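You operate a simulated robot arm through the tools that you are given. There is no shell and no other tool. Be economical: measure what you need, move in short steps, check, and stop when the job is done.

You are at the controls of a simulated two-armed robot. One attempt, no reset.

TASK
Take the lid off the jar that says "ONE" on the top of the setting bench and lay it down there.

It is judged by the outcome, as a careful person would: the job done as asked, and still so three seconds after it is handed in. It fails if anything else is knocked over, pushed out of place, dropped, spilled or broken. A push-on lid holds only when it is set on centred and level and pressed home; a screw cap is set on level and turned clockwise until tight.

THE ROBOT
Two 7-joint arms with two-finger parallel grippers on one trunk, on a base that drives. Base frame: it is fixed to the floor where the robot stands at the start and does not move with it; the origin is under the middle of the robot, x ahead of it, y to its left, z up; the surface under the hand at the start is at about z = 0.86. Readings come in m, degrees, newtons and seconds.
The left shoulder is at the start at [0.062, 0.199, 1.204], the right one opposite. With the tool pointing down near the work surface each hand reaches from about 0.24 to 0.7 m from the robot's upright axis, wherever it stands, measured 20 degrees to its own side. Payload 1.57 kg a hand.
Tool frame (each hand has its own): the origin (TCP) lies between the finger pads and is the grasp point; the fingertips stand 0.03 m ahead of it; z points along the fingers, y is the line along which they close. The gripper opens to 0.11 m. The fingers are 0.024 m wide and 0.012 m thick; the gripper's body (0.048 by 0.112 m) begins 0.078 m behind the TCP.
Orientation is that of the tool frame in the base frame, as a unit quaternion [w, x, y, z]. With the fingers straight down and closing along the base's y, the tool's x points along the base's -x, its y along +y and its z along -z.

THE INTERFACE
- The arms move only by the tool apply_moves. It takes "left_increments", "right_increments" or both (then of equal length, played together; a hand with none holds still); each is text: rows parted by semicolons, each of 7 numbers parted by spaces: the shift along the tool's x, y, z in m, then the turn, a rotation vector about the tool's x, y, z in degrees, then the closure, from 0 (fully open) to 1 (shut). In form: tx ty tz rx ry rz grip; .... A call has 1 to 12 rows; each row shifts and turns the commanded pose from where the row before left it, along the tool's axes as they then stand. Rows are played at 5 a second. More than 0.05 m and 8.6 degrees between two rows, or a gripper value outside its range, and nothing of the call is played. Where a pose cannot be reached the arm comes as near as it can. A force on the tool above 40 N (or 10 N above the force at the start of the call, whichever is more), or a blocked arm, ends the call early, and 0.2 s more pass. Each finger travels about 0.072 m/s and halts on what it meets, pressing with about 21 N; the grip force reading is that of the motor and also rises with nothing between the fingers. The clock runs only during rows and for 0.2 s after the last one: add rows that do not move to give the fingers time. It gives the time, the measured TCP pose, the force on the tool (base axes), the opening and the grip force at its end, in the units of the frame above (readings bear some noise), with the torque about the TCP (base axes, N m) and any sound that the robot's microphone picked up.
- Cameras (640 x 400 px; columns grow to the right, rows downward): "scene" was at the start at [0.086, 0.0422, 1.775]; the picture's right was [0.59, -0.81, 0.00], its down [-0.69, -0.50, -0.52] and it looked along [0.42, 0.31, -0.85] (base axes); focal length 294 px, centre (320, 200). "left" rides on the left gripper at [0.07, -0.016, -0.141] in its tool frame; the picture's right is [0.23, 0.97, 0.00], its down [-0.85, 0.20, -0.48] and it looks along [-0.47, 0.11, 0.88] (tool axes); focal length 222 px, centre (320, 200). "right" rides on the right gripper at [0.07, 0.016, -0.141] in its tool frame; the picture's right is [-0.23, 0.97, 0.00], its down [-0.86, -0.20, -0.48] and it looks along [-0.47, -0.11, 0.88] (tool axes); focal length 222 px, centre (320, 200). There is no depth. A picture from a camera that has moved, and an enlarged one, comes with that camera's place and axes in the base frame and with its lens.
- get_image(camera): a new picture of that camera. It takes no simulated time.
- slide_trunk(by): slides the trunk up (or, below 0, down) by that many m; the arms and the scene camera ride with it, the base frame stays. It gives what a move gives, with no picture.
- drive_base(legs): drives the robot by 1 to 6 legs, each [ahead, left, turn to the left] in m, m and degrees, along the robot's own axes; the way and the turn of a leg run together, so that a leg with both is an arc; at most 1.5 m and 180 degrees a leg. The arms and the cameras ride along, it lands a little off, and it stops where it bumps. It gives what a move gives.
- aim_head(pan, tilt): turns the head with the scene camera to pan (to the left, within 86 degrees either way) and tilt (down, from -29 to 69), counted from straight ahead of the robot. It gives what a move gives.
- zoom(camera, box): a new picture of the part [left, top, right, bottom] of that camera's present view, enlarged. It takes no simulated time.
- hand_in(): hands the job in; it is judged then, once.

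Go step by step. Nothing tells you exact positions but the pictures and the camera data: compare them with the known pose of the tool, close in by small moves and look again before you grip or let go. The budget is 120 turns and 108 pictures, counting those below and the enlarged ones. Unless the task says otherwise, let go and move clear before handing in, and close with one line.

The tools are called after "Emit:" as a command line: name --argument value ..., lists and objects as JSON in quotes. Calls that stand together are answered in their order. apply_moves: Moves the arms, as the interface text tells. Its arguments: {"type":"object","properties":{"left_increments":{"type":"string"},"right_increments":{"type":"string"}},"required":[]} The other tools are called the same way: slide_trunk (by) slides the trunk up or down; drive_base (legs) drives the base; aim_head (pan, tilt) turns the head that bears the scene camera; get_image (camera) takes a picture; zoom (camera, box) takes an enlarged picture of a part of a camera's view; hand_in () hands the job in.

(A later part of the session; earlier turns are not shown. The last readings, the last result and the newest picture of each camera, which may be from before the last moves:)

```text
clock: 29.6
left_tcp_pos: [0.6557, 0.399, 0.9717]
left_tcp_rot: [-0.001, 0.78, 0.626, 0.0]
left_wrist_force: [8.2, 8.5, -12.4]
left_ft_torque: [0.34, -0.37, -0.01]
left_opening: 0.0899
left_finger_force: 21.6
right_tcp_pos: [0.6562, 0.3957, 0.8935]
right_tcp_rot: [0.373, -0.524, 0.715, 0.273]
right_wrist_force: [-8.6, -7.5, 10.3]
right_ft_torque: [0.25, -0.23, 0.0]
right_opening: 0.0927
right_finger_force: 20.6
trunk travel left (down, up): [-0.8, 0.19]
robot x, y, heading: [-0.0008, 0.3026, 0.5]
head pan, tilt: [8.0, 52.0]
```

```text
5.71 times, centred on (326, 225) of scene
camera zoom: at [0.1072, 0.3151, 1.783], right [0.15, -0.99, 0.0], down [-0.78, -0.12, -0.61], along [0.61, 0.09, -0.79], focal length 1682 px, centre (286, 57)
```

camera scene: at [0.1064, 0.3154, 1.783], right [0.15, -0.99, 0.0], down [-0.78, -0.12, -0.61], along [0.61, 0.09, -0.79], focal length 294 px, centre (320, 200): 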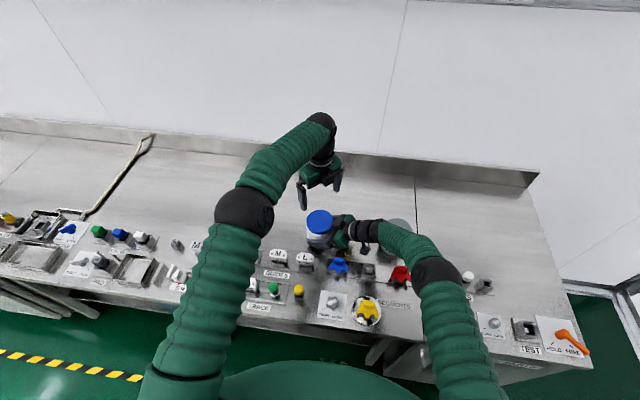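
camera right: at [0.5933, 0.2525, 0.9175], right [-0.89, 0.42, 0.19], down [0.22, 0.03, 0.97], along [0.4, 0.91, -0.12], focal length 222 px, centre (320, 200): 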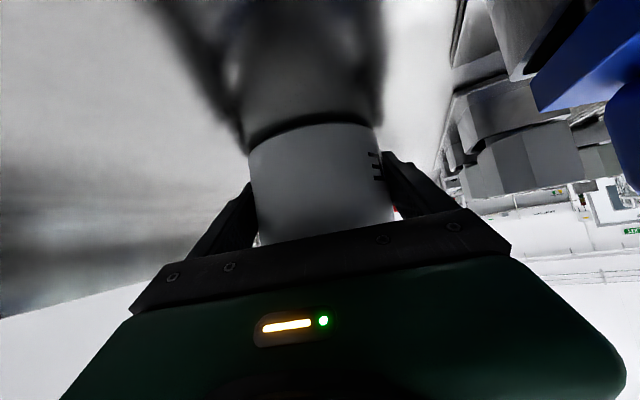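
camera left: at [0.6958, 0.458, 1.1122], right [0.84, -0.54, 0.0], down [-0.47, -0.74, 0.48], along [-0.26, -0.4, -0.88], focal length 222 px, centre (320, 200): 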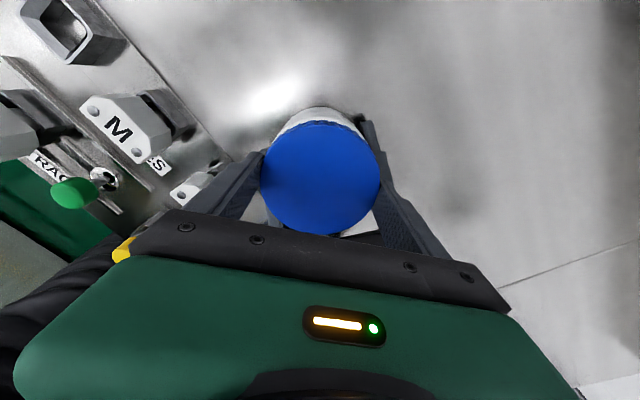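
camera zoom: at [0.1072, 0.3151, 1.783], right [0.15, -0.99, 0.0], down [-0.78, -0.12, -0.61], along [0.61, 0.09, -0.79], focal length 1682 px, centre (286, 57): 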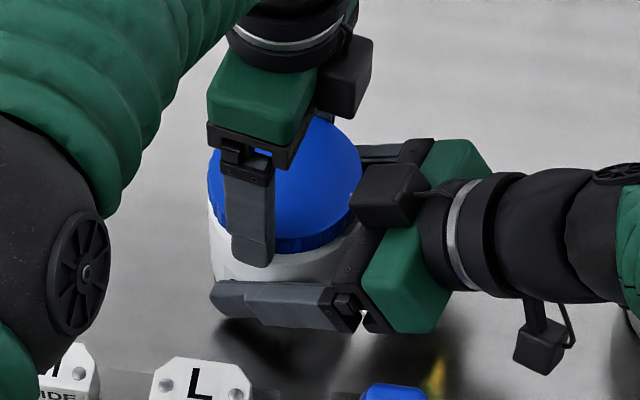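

Force along z grows as the lid turns, as with a thread lifting. I'll ease the left hand up 1.5 mm to see how the force responds.

Emit:
apply_moves --left_increments "0 0 -0.0015 0 0 0 1;0 0 0 0 0 0 1"

```text
clock: 30.2
left_tcp_pos: [0.6552, 0.3977, 0.9718]
left_tcp_rot: [0.0, 0.78, 0.626, 0.0]
left_wrist_force: [7.0, 5.6, -16.1]
left_ft_torque: [0.26, -0.46, -0.02]
left_opening: 0.0898
left_finger_force: 20.9
right_tcp_pos: [0.6559, 0.3954, 0.8957]
right_tcp_rot: [0.373, -0.523, 0.716, 0.273]
right_wrist_force: [-8.5, -4.9, 16.2]
right_ft_torque: [0.13, -0.2, 0.04]
right_opening: 0.0929
right_finger_force: 20.9
trunk travel left (down, up): [-0.8, 0.19]
robot x, y, heading: [-0.0003, 0.3046, 0.8]
head pan, tilt: [8.0, 52.0]
```

Raising increased the pull, so the lid is still retained. I'll ease back down to unload and then turn further, watching the trend.

Emit:
apply_moves --left_increments "0 0 0.0025 0 0 0 1;0 0 0.0025 0 0 0 1;0 0 0 0 0 0 1"

Emit:
apply_moves --left_increments "0 0 0 0 0 -6 1;0 0 0 0 0 -6 1;0 0 0 0 0 -6 1;0 0 0 0 0 0 1"

Emit:
zoom --camera "scene" --box '[270, 190, 382, 260]'

```text
clock: 31.0
left_tcp_pos: [0.6569, 0.397, 0.9696]
left_tcp_rot: [0.001, 0.78, 0.626, 0.0]
left_wrist_force: [-8.1, -3.3, 23.3]
left_ft_torque: [-0.29, 0.42, -0.03]
left_opening: 0.0902
left_finger_force: 20.8
right_tcp_pos: [0.6551, 0.3952, 0.8935]
right_tcp_rot: [0.371, -0.524, 0.717, 0.272]
right_wrist_force: [12.2, 3.7, -10.6]
right_ft_torque: [-0.14, 0.45, 0.12]
right_opening: 0.0927
right_finger_force: 20.7
trunk travel left (down, up): [-0.8, 0.19]
robot x, y, heading: [-0.0053, 0.3019, 0.4]
head pan, tilt: [8.0, 52.0]
```

```text
clock: 32.0
left_tcp_pos: [0.6566, 0.3976, 0.9684]
left_tcp_rot: [-0.001, 0.672, 0.74, 0.001]
left_wrist_force: [-10.7, -3.3, 25.2]
left_ft_torque: [-0.21, 0.46, -0.06]
left_opening: 0.0896
left_finger_force: 21.0
right_tcp_pos: [0.6546, 0.3955, 0.8954]
right_tcp_rot: [0.372, -0.524, 0.716, 0.272]
right_wrist_force: [10.4, 1.3, -15.1]
right_ft_torque: [0.04, 0.45, 0.02]
right_opening: 0.0926
right_finger_force: 20.9
trunk travel left (down, up): [-0.8, 0.19]
robot x, y, heading: [-0.0015, 0.3018, 0.3]
head pan, tilt: [8.0, 52.0]
```

```text
5.71 times, centred on (326, 225) of scene
camera zoom: at [0.1044, 0.3134, 1.7832], right [0.15, -0.99, 0.0], down [-0.78, -0.12, -0.61], along [0.61, 0.09, -0.79], focal length 1682 px, centre (286, 57)
```

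zoom: 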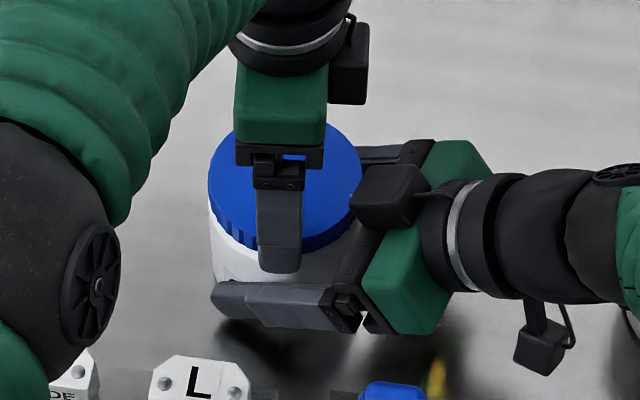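

Free turning with little torque. I'll raise ~2.5 mm to the neutral height and turn another 28°.

Emit:
apply_moves --left_increments "0 0 -0.0028 0 0 0 1;0 0 0 0 0 -7 1;0 0 0 0 0 -7 1;0 0 0 0 0 -7 1;0 0 0 0 0 -7 1;0 0 0 0 0 0 1"

Emit:
zoom --camera "scene" --box '[270, 190, 382, 260]'

Emit:
get_image --camera "right"

```text
clock: 33.4
left_tcp_pos: [0.6578, 0.4012, 0.9698]
left_tcp_rot: [-0.001, 0.472, 0.881, 0.0]
left_wrist_force: [2.6, 3.1, -7.2]
left_ft_torque: [0.09, 0.04, 0.02]
left_opening: 0.0898
left_finger_force: 21.3
right_tcp_pos: [0.6547, 0.3946, 0.8951]
right_tcp_rot: [0.374, -0.523, 0.716, 0.273]
right_wrist_force: [-3.6, -3.8, 5.6]
right_ft_torque: [0.2, -0.28, 0.02]
right_opening: 0.0926
right_finger_force: 21.5
trunk travel left (down, up): [-0.8, 0.19]
robot x, y, heading: [-0.0013, 0.3, 0.4]
head pan, tilt: [8.0, 52.0]
```

```text
5.71 times, centred on (326, 225) of scene
camera zoom: at [0.1071, 0.3151, 1.783], right [0.15, -0.99, 0.0], down [-0.78, -0.12, -0.61], along [0.61, 0.09, -0.79], focal length 1682 px, centre (286, 57)
```

zoom: 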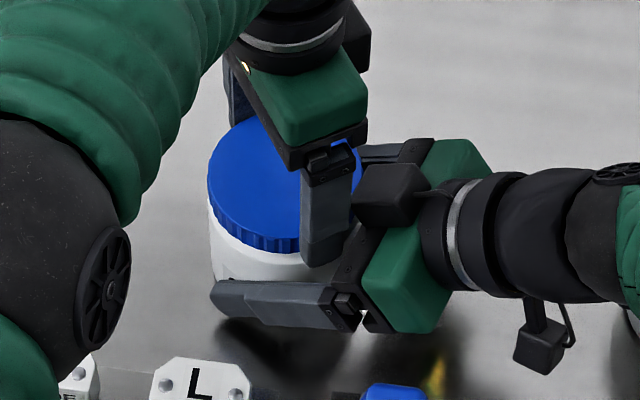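

```text
66 pictures are left
camera right: at [0.5935, 0.2525, 0.9177], right [-0.89, 0.42, 0.19], down [0.22, 0.03, 0.98], along [0.4, 0.91, -0.12], focal length 222 px, centre (320, 200)
```

right: 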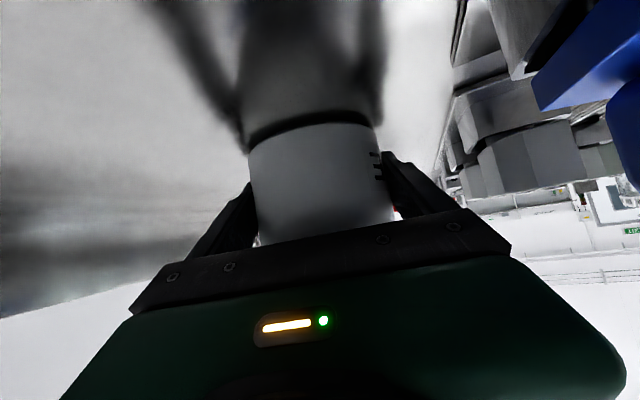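

Turned about 78° in all; the finger is nearing the right gripper. A gentle lift test now.

Emit:
apply_moves --left_increments "0 0 -0.0015 0 0 0 1;0 0 0 0 0 0 1;0 0 -0.001 0 0 0 1;0 0 0 0 0 0 1"

```text
clock: 34.4
left_tcp_pos: [0.6556, 0.3989, 0.9724]
left_tcp_rot: [-0.002, 0.474, 0.88, 0.0]
left_wrist_force: [6.1, 3.9, -17.6]
left_ft_torque: [0.32, -0.18, 0.01]
left_opening: 0.09
left_finger_force: 20.7
right_tcp_pos: [0.6564, 0.3954, 0.8952]
right_tcp_rot: [0.374, -0.523, 0.716, 0.273]
right_wrist_force: [-5.7, -3.0, 15.8]
right_ft_torque: [0.0, -0.2, 0.05]
right_opening: 0.0925
right_finger_force: 21.4
trunk travel left (down, up): [-0.8, 0.19]
robot x, y, heading: [-0.0014, 0.3015, 0.4]
head pan, tilt: [8.0, 52.0]
```

Still retained at ~17 N with no visible rise and almost no turning torque — it may be a push-on lid. I'll pull a bit harder in small steps; the jar body is held.

Emit:
apply_moves --left_increments "0 0 -0.001 0 0 0 1;0 0 -0.001 0 0 0 1;0 0 0 0 0 0 1"

Emit:
zoom --camera "scene" --box '[270, 190, 382, 260]'

```text
clock: 35.2
left_tcp_pos: [0.6567, 0.3982, 0.9732]
left_tcp_rot: [-0.002, 0.474, 0.881, 0.0]
left_wrist_force: [3.1, -1.5, -19.2]
left_ft_torque: [0.0, -0.01, 0.03]
left_opening: 0.0899
left_finger_force: 20.8
right_tcp_pos: [0.6551, 0.396, 0.8946]
right_tcp_rot: [0.374, -0.523, 0.716, 0.273]
right_wrist_force: [-3.6, 2.4, 17.2]
right_ft_torque: [-0.06, -0.22, 0.02]
right_opening: 0.0921
right_finger_force: 20.8
trunk travel left (down, up): [-0.8, 0.19]
robot x, y, heading: [0.0018, 0.301, 0.6]
head pan, tilt: [8.0, 52.0]
```

```text
5.71 times, centred on (326, 225) of scene
camera zoom: at [0.1072, 0.3151, 1.783], right [0.15, -0.99, 0.0], down [-0.78, -0.12, -0.61], along [0.61, 0.09, -0.79], focal length 1682 px, centre (286, 57)
```

zoom: 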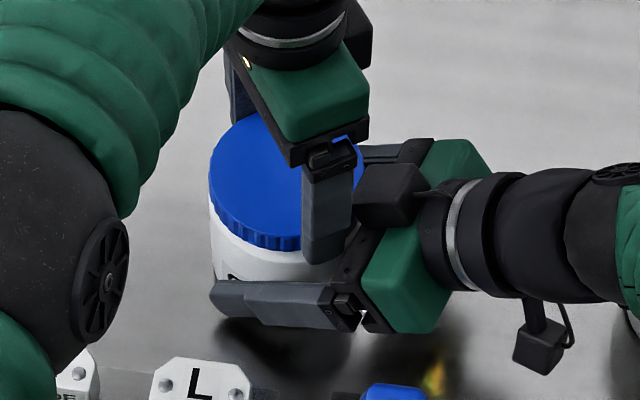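

The pull saturated because the jar slid slightly in the right grip, so the lid is threaded. I'll press it back down to the bench, then open the left hand and turn back for another unscrewing stroke.

Emit:
apply_moves --left_increments "0 0 0.003 0 0 0 1;0 0 0.003 0 0 0 1;0 0 0 0 0 0 1"

Emit:
zoom --camera "scene" --box '[270, 190, 382, 260]'

```text
clock: 36.0
left_tcp_pos: [0.6566, 0.4001, 0.9696]
left_tcp_rot: [0.001, 0.473, 0.881, 0.002]
left_wrist_force: [-11.2, 4.4, 14.2]
left_ft_torque: [0.13, 0.77, -0.06]
left_opening: 0.0899
left_finger_force: 20.6
right_tcp_pos: [0.656, 0.3933, 0.8919]
right_tcp_rot: [0.371, -0.525, 0.717, 0.271]
right_wrist_force: [11.4, -4.1, -14.7]
right_ft_torque: [0.0, 0.18, 0.03]
right_opening: 0.0906
right_finger_force: 21.3
trunk travel left (down, up): [-0.8, 0.19]
robot x, y, heading: [0.0012, 0.3025, 0.6]
head pan, tilt: [8.0, 52.0]
```

```text
5.71 times, centred on (326, 225) of scene
camera zoom: at [0.107, 0.3151, 1.783], right [0.15, -0.99, 0.0], down [-0.78, -0.12, -0.61], along [0.61, 0.09, -0.79], focal length 1682 px, centre (286, 57)
```

zoom: 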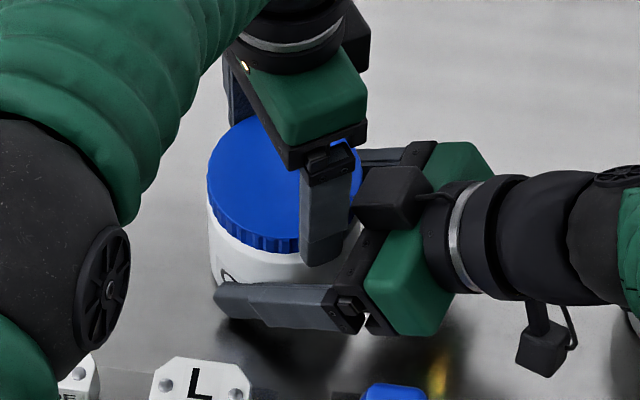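

Body grip has settled (0.0906). Now I'll open the left hand and turn it back clockwise around the lid.

Emit:
apply_moves --left_increments "0 0 0 0 0 0 0.5;0 0 0 0 0 0 0;0 0 0 0 0 0 0;0 0 0 0 0 8 0;0 0 0 0 0 8 0;0 0 0 0 0 8 0;0 0 0 0 0 8 0;0 0 0 0 0 8 0;0 0 0 0 0 8 0;0 0 0 0 0 8 0;0 0 0 0 0 8 0;0 0 0 0 0 8 0"

Emit:
get_image --camera "left"

Emit:
zoom --camera "scene" --box '[270, 190, 382, 260]'

```text
clock: 38.6
left_tcp_pos: [0.6553, 0.3994, 0.9692]
left_tcp_rot: [0.0, 0.901, 0.433, -0.001]
left_wrist_force: [-0.1, -0.1, 1.2]
left_ft_torque: [0.03, -0.02, -0.02]
left_opening: 0.1099
left_finger_force: 0.1
right_tcp_pos: [0.656, 0.395, 0.8938]
right_tcp_rot: [0.372, -0.525, 0.715, 0.273]
right_wrist_force: [-0.1, 0.1, -1.8]
right_ft_torque: [0.01, 0.0, -0.03]
right_opening: 0.0898
right_finger_force: 21.2
trunk travel left (down, up): [-0.8, 0.19]
robot x, y, heading: [-0.0007, 0.3014, 0.7]
head pan, tilt: [8.0, 52.0]
```

```text
63 pictures are left
camera left: at [0.687, 0.4626, 1.1105], right [0.9, -0.43, 0.0], down [-0.38, -0.79, 0.48], along [-0.21, -0.43, -0.88], focal length 222 px, centre (320, 200)
```

left: 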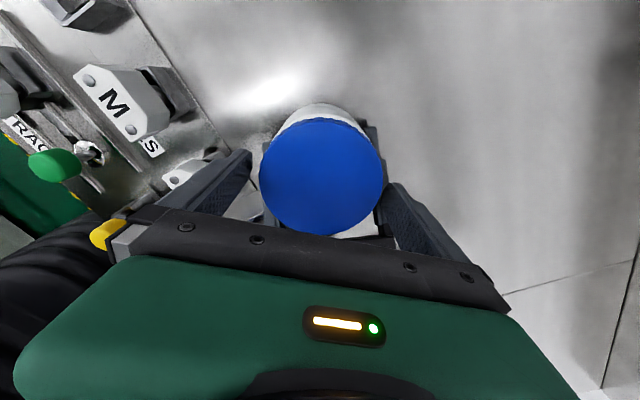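

```text
5.71 times, centred on (326, 225) of scene
camera zoom: at [0.1072, 0.3152, 1.783], right [0.15, -0.99, 0.0], down [-0.78, -0.12, -0.61], along [0.61, 0.09, -0.79], focal length 1682 px, centre (286, 57)
```

zoom: 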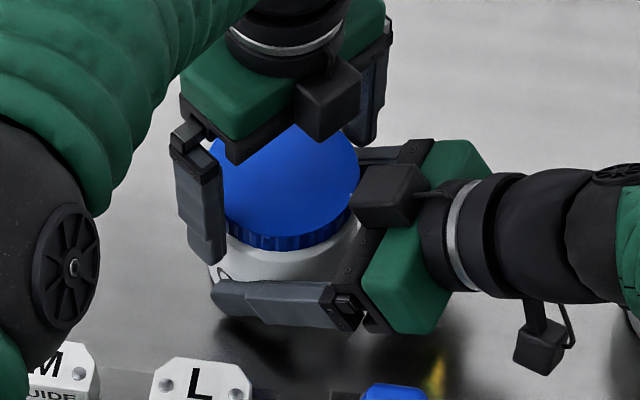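

The lid is still centred. I grip again and make a second 72° stroke with a slight rise.

Emit:
apply_moves --left_increments "0 0 0 0 0 0 0.15;0 0 0 0 0 0 0.4;0 0 0 0 0 0 1;0 0 -0.0001 0 0 -8 1;0 0 -0.0001 0 0 -8 1;0 0 -0.0001 0 0 -8 1;0 0 -0.0001 0 0 -8 1;0 0 -0.0001 0 0 -8 1;0 0 -0.0001 0 0 -8 1;0 0 -0.0001 0 0 -8 1;0 0 -0.0001 0 0 -8 1;0 0 -0.0001 0 0 -8 1"

Emit:
zoom --camera "scene" --box '[270, 190, 382, 260]'

```text
clock: 41.2
left_tcp_pos: [0.6559, 0.398, 0.9691]
left_tcp_rot: [0.002, 0.473, 0.881, 0.002]
left_wrist_force: [21.8, 0.4, -7.1]
left_ft_torque: [-0.13, -0.72, -0.11]
left_opening: 0.0897
left_finger_force: 20.7
right_tcp_pos: [0.6538, 0.3967, 0.8935]
right_tcp_rot: [0.372, -0.525, 0.715, 0.273]
right_wrist_force: [-21.0, -1.1, 5.9]
right_ft_torque: [0.22, -0.86, 0.15]
right_opening: 0.0891
right_finger_force: 21.2
trunk travel left (down, up): [-0.8, 0.19]
robot x, y, heading: [-0.0045, 0.3016, 0.8]
head pan, tilt: [8.0, 52.0]
```

```text
5.71 times, centred on (326, 225) of scene
camera zoom: at [0.1071, 0.315, 1.783], right [0.15, -0.99, 0.0], down [-0.78, -0.12, -0.61], along [0.61, 0.09, -0.79], focal length 1682 px, centre (286, 57)
```

zoom: 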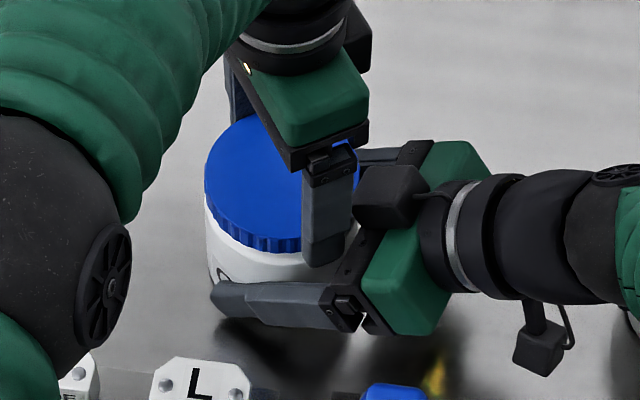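

Second stroke done; there's a sideways force of ~20 N from slight eccentricity. I'll relax it by shifting 2.5 mm in +x, then open, and turn back.

Emit:
apply_moves --left_increments "-0.0014 0.0021 0 0 0 0 1;0 0 0 0 0 0 0.5;0 0 0 0 0 0 0;0 0 0 0 0 8 0;0 0 0 0 0 8 0;0 0 0 0 0 8 0;0 0 0 0 0 8 0;0 0 0 0 0 8 0;0 0 0 0 0 8 0;0 0 0 0 0 8 0;0 0 0 0 0 8 0;0 0 0 0 0 8 0"

Emit:
get_image --camera "left"

Emit:
zoom --camera "scene" --box '[290, 200, 370, 250]'

Emit:
get_image --camera "right"

```text
clock: 43.8
left_tcp_pos: [0.6583, 0.3987, 0.9697]
left_tcp_rot: [0.0, 0.901, 0.433, -0.001]
left_wrist_force: [0.8, 0.4, 0.6]
left_ft_torque: [-0.03, 0.0, 0.0]
left_opening: 0.11
left_finger_force: 0.1
right_tcp_pos: [0.656, 0.3945, 0.8938]
right_tcp_rot: [0.373, -0.524, 0.716, 0.273]
right_wrist_force: [-0.2, 0.4, -1.8]
right_ft_torque: [-0.01, 0.02, 0.01]
right_opening: 0.0894
right_finger_force: 21.1
trunk travel left (down, up): [-0.8, 0.19]
robot x, y, heading: [-0.0026, 0.3057, 0.7]
head pan, tilt: [8.0, 52.0]
```

```text
60 pictures are left
camera left: at [0.6895, 0.4616, 1.1123], right [0.9, -0.43, 0.0], down [-0.38, -0.79, 0.48], along [-0.21, -0.43, -0.88], focal length 222 px, centre (320, 200)
```

left: 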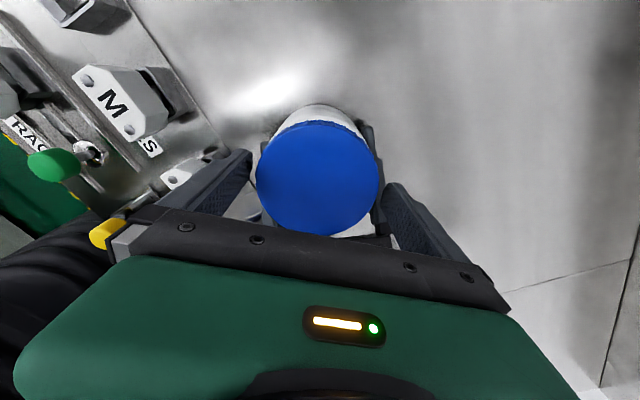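

```text
8.00 times, centred on (330, 225) of scene
camera zoom: at [0.1072, 0.3151, 1.783], right [0.15, -0.99, 0.0], down [-0.78, -0.12, -0.61], along [0.61, 0.09, -0.79], focal length 2355 px, centre (240, 0)
```

zoom: 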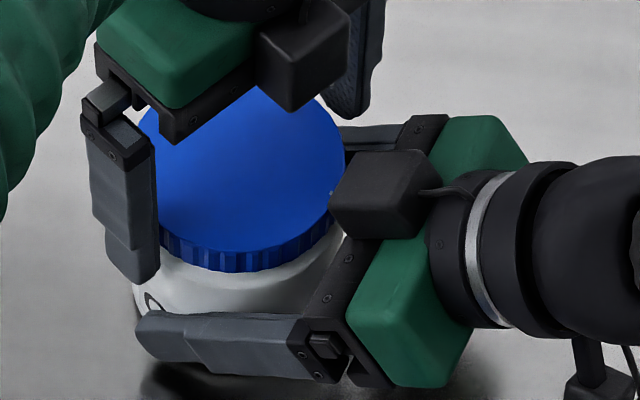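

```text
58 pictures are left
camera right: at [0.5933, 0.2525, 0.9173], right [-0.89, 0.42, 0.19], down [0.22, 0.03, 0.97], along [0.4, 0.91, -0.12], focal length 222 px, centre (320, 200)
```

right: 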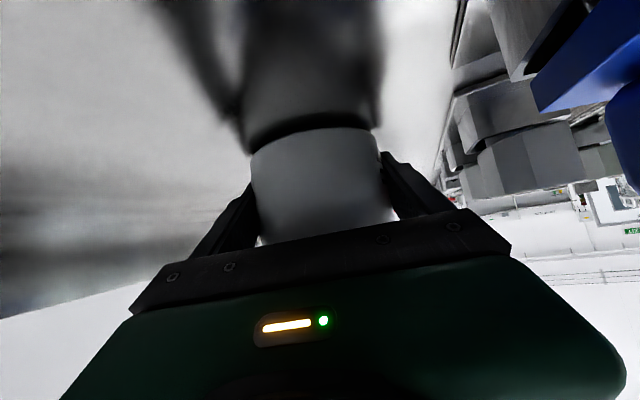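

The body's label hasn't moved during the stroke, so the lid is truly turning and seems to have risen a little. I shift 3 mm toward the lid's true centre, grip, and make stroke three.

Emit:
apply_moves --left_increments "0.003 0 -0.001 0 0 0 0.15;0 0 0 0 0 0 0.4;0 0 0 0 0 0 1;0 0 -0.0001 0 0 -8 1;0 0 -0.0001 0 0 -8 1;0 0 -0.0001 0 0 -8 1;0 0 -0.0001 0 0 -8 1;0 0 -0.0001 0 0 -8 1;0 0 -0.0001 0 0 -8 1;0 0 -0.0001 0 0 -8 1;0 0 -0.0001 0 0 -8 1;0 0 -0.0001 0 0 -8 1"

Emit:
zoom --camera "scene" --box '[290, 200, 370, 250]'

```text
clock: 46.4
left_tcp_pos: [0.6594, 0.4001, 0.971]
left_tcp_rot: [-0.003, 0.473, 0.881, -0.001]
left_wrist_force: [-27.1, 1.8, 6.3]
left_ft_torque: [0.02, 0.82, -0.08]
left_opening: 0.0898
left_finger_force: 21.0
right_tcp_pos: [0.6567, 0.3956, 0.8934]
right_tcp_rot: [0.373, -0.524, 0.716, 0.272]
right_wrist_force: [26.4, -1.7, -8.2]
right_ft_torque: [0.1, 1.3, -0.06]
right_opening: 0.0897
right_finger_force: 20.6
trunk travel left (down, up): [-0.8, 0.19]
robot x, y, heading: [-0.0008, 0.3051, 0.6]
head pan, tilt: [8.0, 52.0]
```

```text
8.00 times, centred on (330, 225) of scene
camera zoom: at [0.1071, 0.3151, 1.783], right [0.15, -0.99, 0.0], down [-0.78, -0.12, -0.61], along [0.61, 0.09, -0.79], focal length 2355 px, centre (240, 0)
```

zoom: 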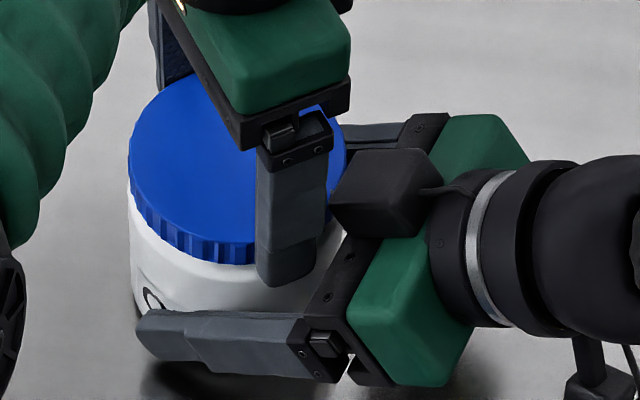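

The neutral height has risen ~2.5 mm: it is unscrewing. I re-centre (−2 mm in x), rise 1.5 mm, open and turn back for stroke four.

Emit:
apply_moves --left_increments "0.0011 -0.0017 -0.0015 0 0 0 1;0 0 0 0 0 0 0.5;0 0 0 0 0 0 0;0 0 0 0 0 8 0;0 0 0 0 0 8 0;0 0 0 0 0 8 0;0 0 0 0 0 8 0;0 0 0 0 0 8 0;0 0 0 0 0 8 0;0 0 0 0 0 8 0;0 0 0 0 0 8 0;0 0 0 0 0 8 0"

Emit:
get_image --camera "left"

Emit:
apply_moves --left_increments "0 0 0 0 0 0 0.15;0 0 0 0 0 0 0.4;0 0 0 0 0 0 1;0 0 -0.0001 0 0 -8 1;0 0 -0.0001 0 0 -8 1;0 0 -0.0001 0 0 -8 1;0 0 -0.0001 0 0 -8 1;0 0 -0.0001 0 0 -8 1;0 0 -0.0001 0 0 -8 1;0 0 -0.0001 0 0 -8 1;0 0 -0.0001 0 0 -8 1;0 0 -0.0001 0 0 -8 1"

Emit:
zoom --camera "scene" --box '[290, 200, 370, 250]'

```text
clock: 49.0
left_tcp_pos: [0.6603, 0.4024, 0.9735]
left_tcp_rot: [0.0, 0.901, 0.433, -0.001]
left_wrist_force: [-0.1, -1.3, -0.1]
left_ft_torque: [-0.01, -0.01, 0.0]
left_opening: 0.1098
left_finger_force: 0.2
right_tcp_pos: [0.655, 0.3944, 0.8937]
right_tcp_rot: [0.373, -0.523, 0.716, 0.273]
right_wrist_force: [0.1, -0.6, -1.1]
right_ft_torque: [-0.03, -0.02, 0.01]
right_opening: 0.0891
right_finger_force: 21.4
trunk travel left (down, up): [-0.8, 0.19]
robot x, y, heading: [-0.0019, 0.3054, 0.6]
head pan, tilt: [8.0, 52.0]
```

```text
56 pictures are left
camera left: at [0.6905, 0.4649, 1.1165], right [0.9, -0.43, 0.0], down [-0.38, -0.79, 0.48], along [-0.21, -0.43, -0.88], focal length 222 px, centre (320, 200)
```

left: 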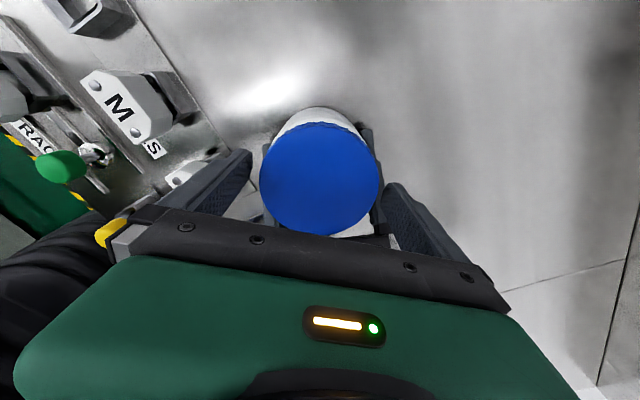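

```text
clock: 51.6
left_tcp_pos: [0.6585, 0.4012, 0.9745]
left_tcp_rot: [-0.001, 0.473, 0.881, 0.0]
left_wrist_force: [-0.9, 1.9, 0.3]
left_ft_torque: [0.07, 0.05, -0.02]
left_opening: 0.0897
left_finger_force: 20.9
right_tcp_pos: [0.6553, 0.3947, 0.8946]
right_tcp_rot: [0.373, -0.523, 0.716, 0.273]
right_wrist_force: [1.1, -2.4, -1.4]
right_ft_torque: [0.12, 0.04, 0.04]
right_opening: 0.0889
right_finger_force: 21.1
trunk travel left (down, up): [-0.8, 0.19]
robot x, y, heading: [-0.0035, 0.3023, 0.7]
head pan, tilt: [8.0, 52.0]
```

```text
8.00 times, centred on (330, 225) of scene
camera zoom: at [0.1072, 0.3151, 1.783], right [0.15, -0.99, 0.0], down [-0.78, -0.12, -0.61], along [0.61, 0.09, -0.79], focal length 2355 px, centre (240, 0)
```

zoom: 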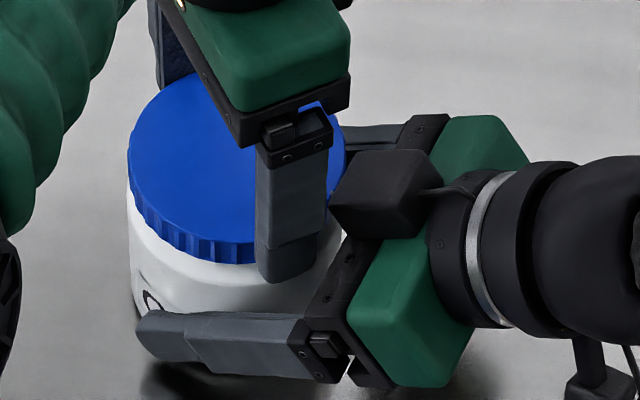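

Forces are almost nil now after ~295° of turning. A 2 mm lift test.

Emit:
apply_moves --left_increments "0 0 -0.001 0 0 0 1;0 0 -0.001 0 0 0 1;0 0 0 0 0 0 1"

```text
clock: 52.4
left_tcp_pos: [0.6586, 0.4016, 0.9748]
left_tcp_rot: [0.0, 0.473, 0.881, 0.0]
left_wrist_force: [-2.5, -0.1, -1.2]
left_ft_torque: [0.02, 0.03, -0.01]
left_opening: 0.0898
left_finger_force: 20.7
right_tcp_pos: [0.6561, 0.3946, 0.8941]
right_tcp_rot: [0.372, -0.524, 0.716, 0.273]
right_wrist_force: [1.4, -0.3, 0.5]
right_ft_torque: [0.05, 0.12, -0.03]
right_opening: 0.0894
right_finger_force: 21.2
trunk travel left (down, up): [-0.8, 0.19]
robot x, y, heading: [-0.0043, 0.3014, 0.6]
head pan, tilt: [8.0, 52.0]
```

Almost no resistance: it appears free. Lifting further slowly.

Emit:
apply_moves --left_increments "0 0 -0.002 0 0 0 1;0 0 -0.002 0 0 0 1;0 0 -0.002 0 0 0 1;0 0 0 0 0 0 1"

Emit:
zoom --camera "scene" --box '[290, 200, 370, 250]'

```text
clock: 53.4
left_tcp_pos: [0.6582, 0.4022, 0.9814]
left_tcp_rot: [0.0, 0.473, 0.881, 0.0]
left_wrist_force: [-0.1, -0.3, -0.1]
left_ft_torque: [-0.01, -0.03, -0.02]
left_opening: 0.0891
left_finger_force: 21.6
right_tcp_pos: [0.6562, 0.3953, 0.894]
right_tcp_rot: [0.373, -0.524, 0.715, 0.273]
right_wrist_force: [-0.9, -0.3, -1.3]
right_ft_torque: [0.02, 0.03, -0.01]
right_opening: 0.0893
right_finger_force: 20.8
trunk travel left (down, up): [-0.8, 0.19]
robot x, y, heading: [-0.003, 0.2988, 1.1]
head pan, tilt: [8.0, 52.0]
```

```text
8.00 times, centred on (330, 225) of scene
camera zoom: at [0.1072, 0.3151, 1.783], right [0.15, -0.99, 0.0], down [-0.78, -0.12, -0.61], along [0.61, 0.09, -0.79], focal length 2355 px, centre (240, 0)
```

zoom: 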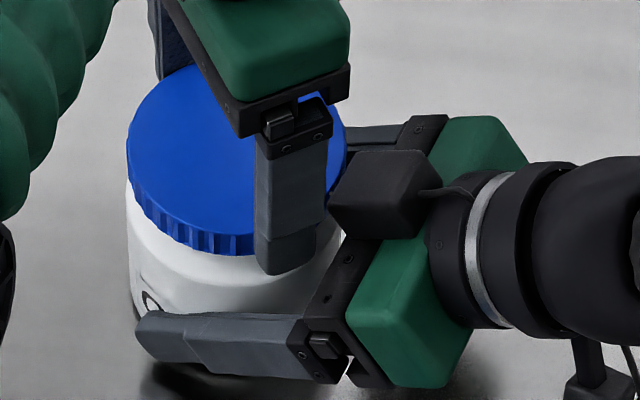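

The lid is rising while the jar stays. I lift it well clear and look.

Emit:
apply_moves --left_increments "0 0 -0.005 0 0 0 1;0 0 -0.01 0 0 0 1;0 0 -0.02 0 0 0 1;0 0 -0.03 0 0 0 1;0 0 -0.03 0 0 0 1;0 0 0 0 0 0 1"

Emit:
get_image --camera "scene"

Emit:
get_image --camera "left"

```text
clock: 54.8
left_tcp_pos: [0.657, 0.3986, 1.0767]
left_tcp_rot: [-0.001, 0.473, 0.881, 0.001]
left_wrist_force: [-0.8, 0.7, 0.5]
left_ft_torque: [0.02, 0.02, -0.03]
left_opening: 0.0
left_finger_force: 20.8
right_tcp_pos: [0.6572, 0.396, 0.8927]
right_tcp_rot: [0.372, -0.524, 0.716, 0.272]
right_wrist_force: [-0.3, -0.3, -1.7]
right_ft_torque: [-0.01, -0.04, 0.02]
right_opening: 0.089
right_finger_force: 21.0
trunk travel left (down, up): [-0.8, 0.19]
robot x, y, heading: [-0.0012, 0.3003, 0.8]
head pan, tilt: [8.0, 52.0]
```

```text
53 pictures are left
camera scene: at [0.1074, 0.3151, 1.783], right [0.15, -0.99, 0.0], down [-0.78, -0.12, -0.61], along [0.61, 0.09, -0.79], focal length 294 px, centre (320, 200)
```

scene: 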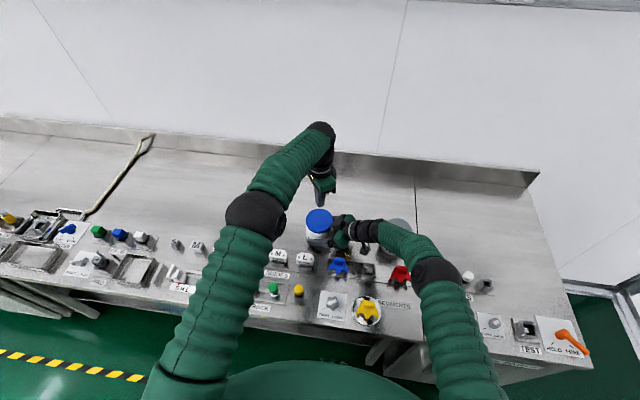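

```text
52 pictures are left
camera left: at [0.6048, 0.4463, 1.2192], right [0.69, 0.73, 0.0], down [0.64, -0.6, 0.48], along [0.35, -0.33, -0.88], focal length 222 px, centre (320, 200)
```

left: 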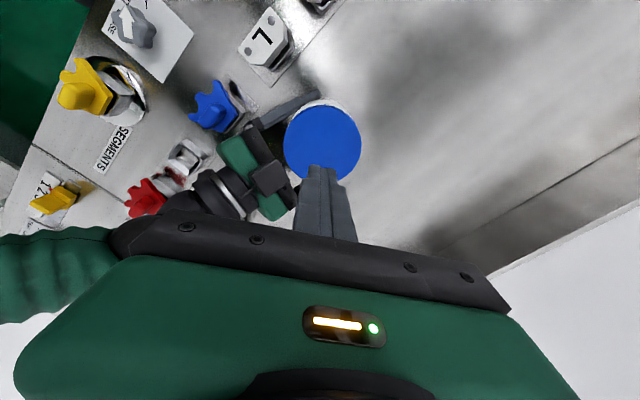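

The fingers slipped off the lid as I lifted; the lid is still on the jar. Let me look closely at how it sits.

Emit:
zoom --camera "scene" --box '[290, 200, 370, 250]'

Emit:
zoom --camera "left" --box '[260, 80, 400, 190]'

Emit:
get_image --camera "right"

```text
8.00 times, centred on (330, 225) of scene
camera zoom: at [0.1074, 0.3151, 1.783], right [0.15, -0.99, 0.0], down [-0.78, -0.12, -0.61], along [0.61, 0.09, -0.79], focal length 2355 px, centre (240, 0)
```

zoom: 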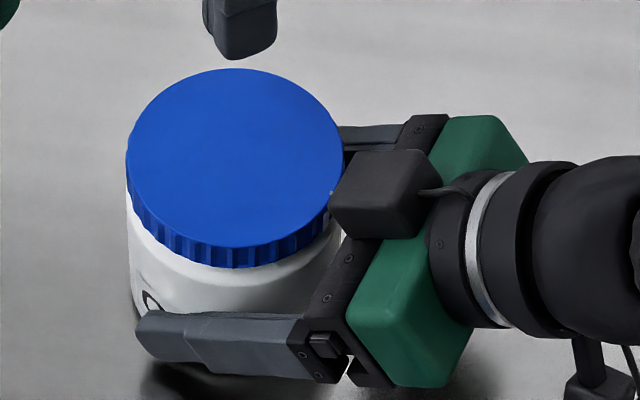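

```text
3.64 times, centred on (330, 135) of left
camera zoom: at [0.6048, 0.4463, 1.2192], right [0.69, 0.73, 0.0], down [0.64, -0.6, 0.48], along [0.35, -0.33, -0.88], focal length 808 px, centre (284, 436)
```

zoom: 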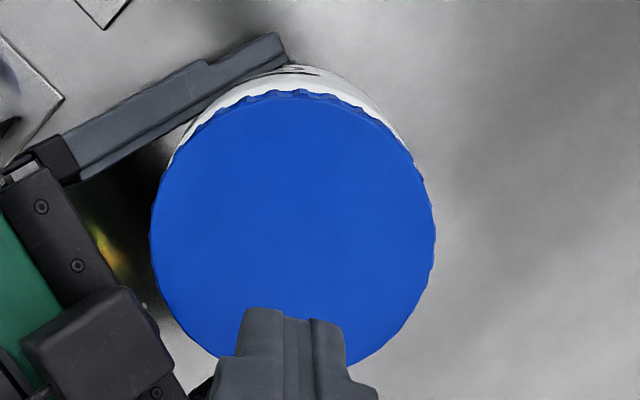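

```text
49 pictures are left
camera right: at [0.5935, 0.2525, 0.9172], right [-0.89, 0.42, 0.19], down [0.22, 0.03, 0.97], along [0.4, 0.91, -0.12], focal length 222 px, centre (320, 200)
```

right: 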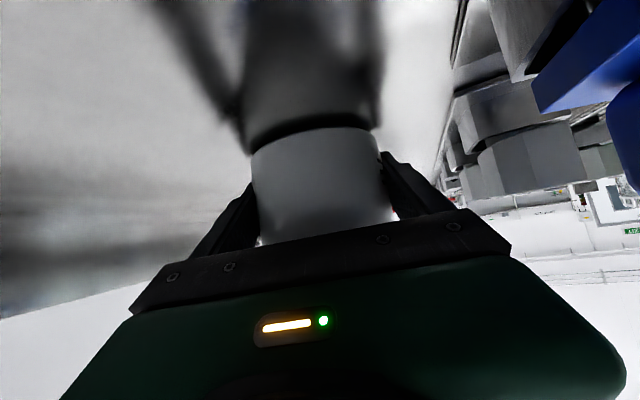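

The lid sits level, slightly higher than before. I'll open, turn back, and descend a bit deeper this time; first to a check height.

Emit:
apply_moves --left_increments "0 0 0 0 0 8 0;0 0 0 0 0 8 0;0 0 0 0 0 8 0;0 0 0 0 0 8 0;0 0 0 0 0 8 0;0 0 0 0 0 8 0;0 0 0 0 0 8 0;0 0 0 0 0 8 0;0 0 0 0 0 8 0;0 0 0.03 0 0 0 0;0 0 0.03 0 0 0 0;0 0 0 0 0 0 0"

Emit:
get_image --camera "left"

```text
clock: 57.4
left_tcp_pos: [0.6576, 0.3994, 1.0169]
left_tcp_rot: [0.0, 0.901, 0.434, 0.0]
left_wrist_force: [0.4, -0.2, 0.7]
left_ft_torque: [-0.02, 0.0, -0.01]
left_opening: 0.11
left_finger_force: 0.0
right_tcp_pos: [0.6551, 0.3956, 0.8946]
right_tcp_rot: [0.372, -0.524, 0.716, 0.271]
right_wrist_force: [0.3, 0.7, -1.6]
right_ft_torque: [-0.01, -0.01, -0.03]
right_opening: 0.0894
right_finger_force: 21.7
trunk travel left (down, up): [-0.8, 0.19]
robot x, y, heading: [0.002, 0.3023, 0.8]
head pan, tilt: [8.0, 52.0]
```

```text
48 pictures are left
camera left: at [0.6892, 0.462, 1.1586], right [0.9, -0.43, 0.0], down [-0.38, -0.79, 0.48], along [-0.21, -0.43, -0.88], focal length 222 px, centre (320, 200)
```

left: 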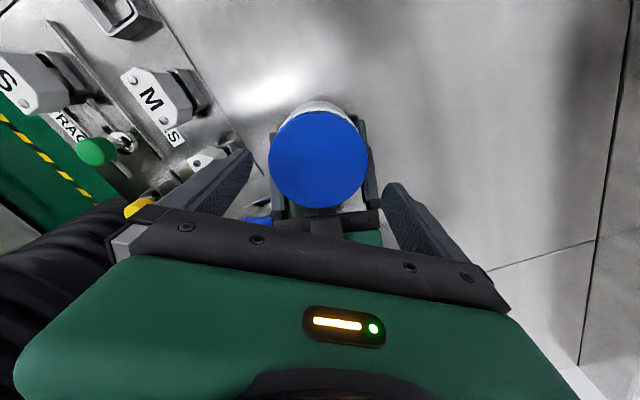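

Well centred. Descending to z≈0.968, gripping, then one more counter-clockwise stroke.

Emit:
apply_moves --left_increments "0.001 0 0.02 0 0 0 0;0 0 0.02 0 0 0 0;0 0 0.009 0 0 0 0;0 0 0 0 0 0 0.15;0 0 0 0 0 0 0.4;0 0 0 0 0 0 1;0 0 0 0 0 0 1"

Emit:
zoom --camera "scene" --box '[290, 200, 370, 250]'

Emit:
apply_moves --left_increments "0 0 -0.0001 0 0 -8 1;0 0 -0.0001 0 0 -8 1;0 0 -0.0001 0 0 -8 1;0 0 -0.0001 0 0 -8 1;0 0 -0.0001 0 0 -8 1;0 0 -0.0001 0 0 -8 1;0 0 -0.0001 0 0 -8 1;0 0 -0.0001 0 0 -8 1;0 0 -0.0001 0 0 -8 1;0 0 0 0 0 0 1"

Emit:
zoom --camera "scene" --box '[290, 200, 370, 250]'

```text
clock: 59.0
left_tcp_pos: [0.6589, 0.4013, 0.9662]
left_tcp_rot: [-0.002, 0.901, 0.434, -0.001]
left_wrist_force: [-3.7, 2.4, 0.4]
left_ft_torque: [0.08, 0.01, -0.02]
left_opening: 0.0889
left_finger_force: 20.7
right_tcp_pos: [0.6554, 0.3943, 0.8938]
right_tcp_rot: [0.372, -0.524, 0.716, 0.273]
right_wrist_force: [3.6, -2.2, -2.1]
right_ft_torque: [0.09, 0.19, -0.01]
right_opening: 0.0889
right_finger_force: 21.0
trunk travel left (down, up): [-0.8, 0.19]
robot x, y, heading: [0.0001, 0.3035, 0.8]
head pan, tilt: [8.0, 52.0]
```

```text
8.00 times, centred on (330, 225) of scene
camera zoom: at [0.1072, 0.3151, 1.783], right [0.15, -0.99, 0.0], down [-0.78, -0.12, -0.61], along [0.61, 0.09, -0.79], focal length 2355 px, centre (240, 0)
```

zoom: 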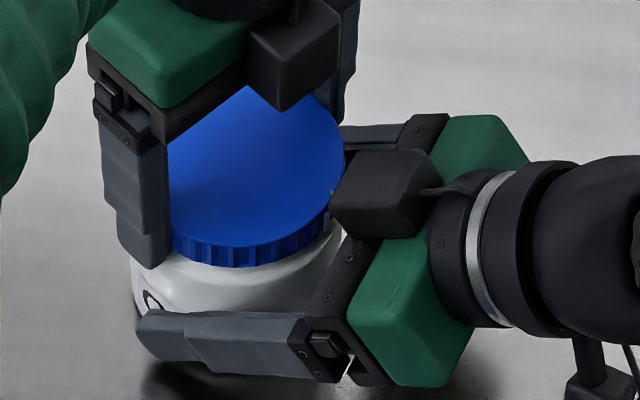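

```text
clock: 60.5
left_tcp_pos: [0.6551, 0.4052, 0.9682]
left_tcp_rot: [-0.007, 0.647, 0.762, 0.0]
left_wrist_force: [-3.7, 1.4, 1.0]
left_ft_torque: [0.08, -0.06, -0.2]
left_opening: 0.0875
left_finger_force: 20.6
right_tcp_pos: [0.659, 0.3904, 0.8964]
right_tcp_rot: [0.375, -0.522, 0.718, 0.266]
right_wrist_force: [3.1, -2.0, -1.5]
right_ft_torque: [0.06, 0.27, 0.19]
right_opening: 0.0939
right_finger_force: 21.0
trunk travel left (down, up): [-0.8, 0.19]
robot x, y, heading: [-0.0031, 0.3052, 0.7]
head pan, tilt: [8.0, 52.0]
stopped in row 7 (left hand): the force on the tool passed its limit at 44 N (the readings are from after the stop); the commanded pose is now the measured one
```

```text
8.00 times, centred on (330, 225) of scene
camera zoom: at [0.1067, 0.315, 1.783], right [0.15, -0.99, 0.0], down [-0.78, -0.12, -0.61], along [0.61, 0.09, -0.79], focal length 2355 px, centre (240, 0)
```

zoom: 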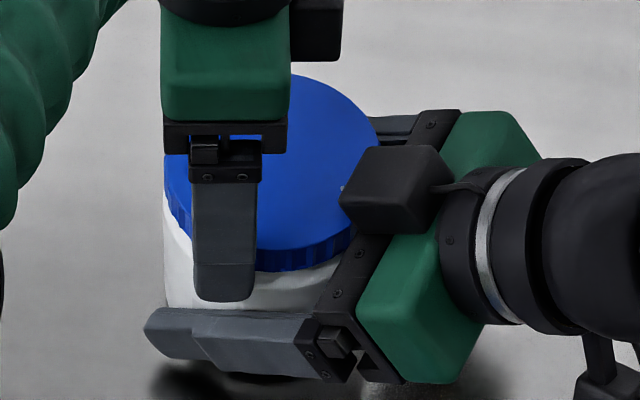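

The lower left finger met the right finger and the jar got shifted ~1 cm in the grip. Let me look before doing anything else.

Emit:
get_image --camera "left"

Emit:
get_image --camera "right"

Emit:
zoom --camera "scene" --box '[260, 180, 400, 268]'

```text
45 pictures are left
camera left: at [0.6289, 0.469, 1.1118], right [0.92, 0.38, -0.01], down [0.34, -0.82, 0.47], along [0.17, -0.43, -0.88], focal length 222 px, centre (320, 200)
```

left: 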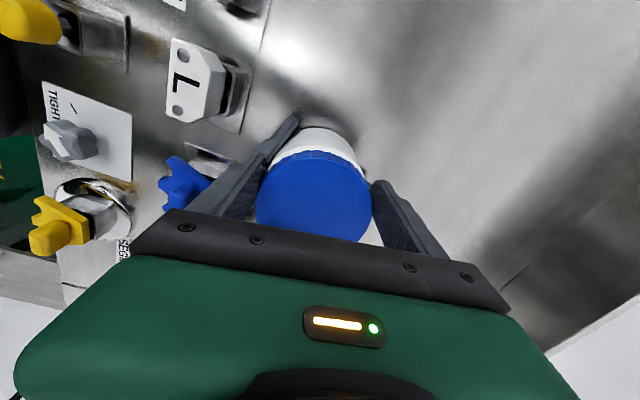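

```text
44 pictures are left
camera right: at [0.5943, 0.2484, 0.9195], right [-0.89, 0.43, 0.18], down [0.21, 0.04, 0.98], along [0.41, 0.9, -0.12], focal length 222 px, centre (320, 200)
```

right: 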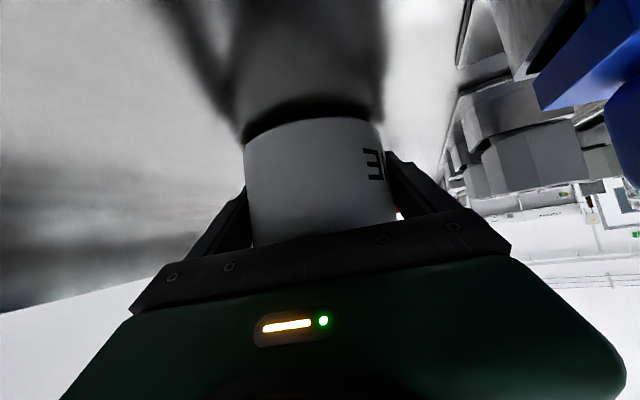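

```text
4.55 times, centred on (330, 224) of scene
camera zoom: at [0.1067, 0.315, 1.783], right [0.15, -0.99, 0.0], down [-0.78, -0.12, -0.61], along [0.61, 0.09, -0.79], focal length 1338 px, centre (274, 91)
```

zoom: 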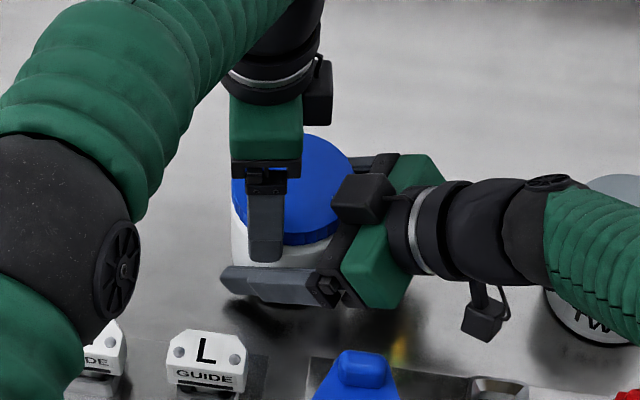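

The jar is upright, shifted ~1 cm toward the right palm, with the body turned a bit. The left still grips the lid; a careful lift test from this deeper grip.

Emit:
apply_moves --left_increments "0 0 -0.001 0 0 0 1;0 0 -0.001 0 0 0 1;0 0 -0.001 0 0 0 1;0 0 0 0 0 0 1"

Emit:
zoom --camera "scene" --box '[290, 200, 370, 250]'

```text
clock: 61.5
left_tcp_pos: [0.6545, 0.407, 0.971]
left_tcp_rot: [-0.008, 0.647, 0.763, -0.001]
left_wrist_force: [5.2, 7.8, -20.3]
left_ft_torque: [0.07, -0.39, 0.16]
left_opening: 0.0878
left_finger_force: 21.4
right_tcp_pos: [0.6584, 0.3907, 0.8969]
right_tcp_rot: [0.377, -0.521, 0.717, 0.268]
right_wrist_force: [-5.1, -8.0, 18.3]
right_ft_torque: [0.8, 0.12, -0.03]
right_opening: 0.0938
right_finger_force: 21.5
trunk travel left (down, up): [-0.8, 0.19]
robot x, y, heading: [-0.0034, 0.3015, 0.8]
head pan, tilt: [8.0, 52.0]
```

```text
8.00 times, centred on (330, 225) of scene
camera zoom: at [0.1074, 0.3151, 1.783], right [0.15, -0.99, 0.0], down [-0.78, -0.12, -0.61], along [0.61, 0.09, -0.79], focal length 2355 px, centre (240, 0)
```

zoom: 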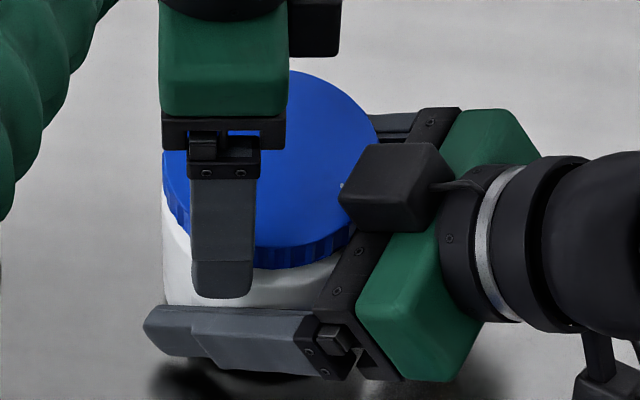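

The lid seems bound sideways (both hands straining). I'll lower to unload, open the left hand, raise it, and look at everything again.

Emit:
apply_moves --left_increments "0 0 0.0015 0 0 0 1;0 0 0.0015 0 0 0 1;0 0 0 0 0 0 0.5;0 0 0 0 0 0 0;0 0 0 0 0 0 0;0 0 -0.01 0 0 0 0;0 0 -0.02 0 0 0 0;0 0 -0.03 0 0 0 0;0 0 -0.03 0 0 0 0;0 0 0 0 0 0 0"

Emit:
zoom --camera "scene" --box '[290, 200, 370, 250]'

Emit:
get_image --camera "left"

Emit:
get_image --camera "right"

```text
clock: 63.6
left_tcp_pos: [0.6558, 0.4039, 1.0604]
left_tcp_rot: [-0.006, 0.647, 0.763, 0.0]
left_wrist_force: [0.1, -0.4, 0.1]
left_ft_torque: [-0.03, 0.03, 0.0]
left_opening: 0.11
left_finger_force: 0.0
right_tcp_pos: [0.659, 0.3903, 0.8949]
right_tcp_rot: [0.376, -0.522, 0.717, 0.268]
right_wrist_force: [-0.3, -0.5, -1.7]
right_ft_torque: [0.01, -0.02, 0.02]
right_opening: 0.0933
right_finger_force: 20.8
trunk travel left (down, up): [-0.8, 0.19]
robot x, y, heading: [-0.0032, 0.3046, 0.5]
head pan, tilt: [8.0, 52.0]
```

```text
8.00 times, centred on (330, 225) of scene
camera zoom: at [0.1072, 0.3151, 1.783], right [0.15, -0.99, 0.0], down [-0.78, -0.12, -0.61], along [0.61, 0.09, -0.79], focal length 2355 px, centre (240, 0)
```

zoom: 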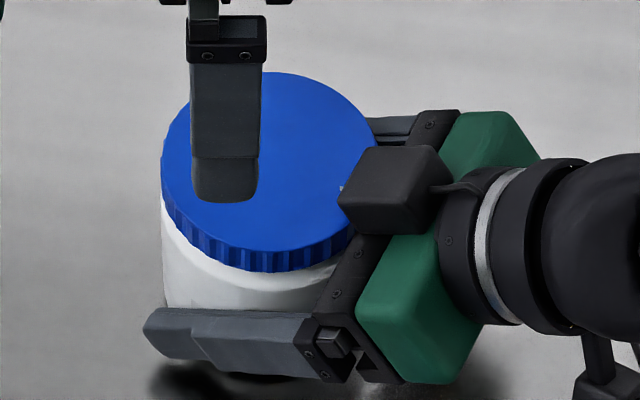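

```text
40 pictures are left
camera left: at [0.6298, 0.4684, 1.2029], right [0.92, 0.38, -0.01], down [0.34, -0.81, 0.47], along [0.17, -0.43, -0.88], focal length 222 px, centre (320, 200)
```

left: 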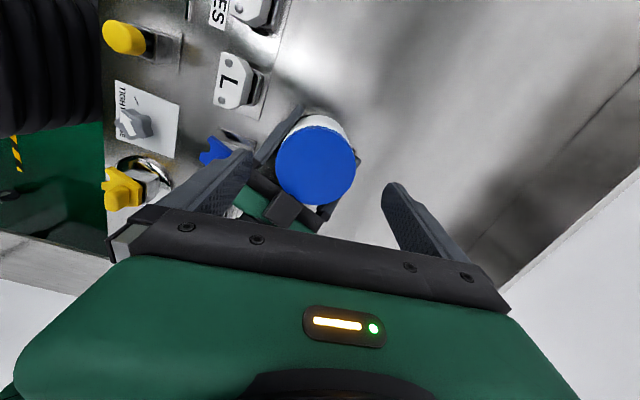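

```text
39 pictures are left
camera right: at [0.5945, 0.2488, 0.9191], right [-0.89, 0.43, 0.18], down [0.21, 0.04, 0.98], along [0.41, 0.9, -0.12], focal length 222 px, centre (320, 200)
```

right: 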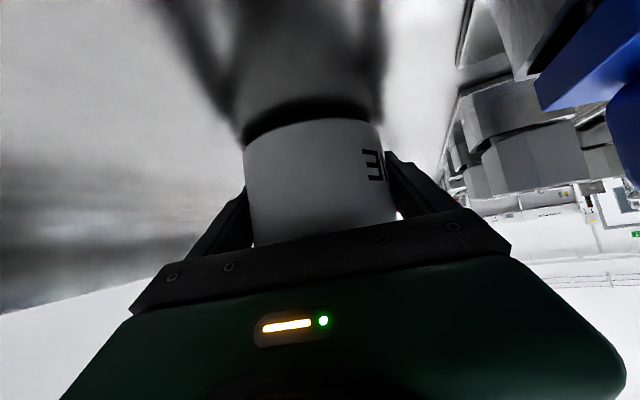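

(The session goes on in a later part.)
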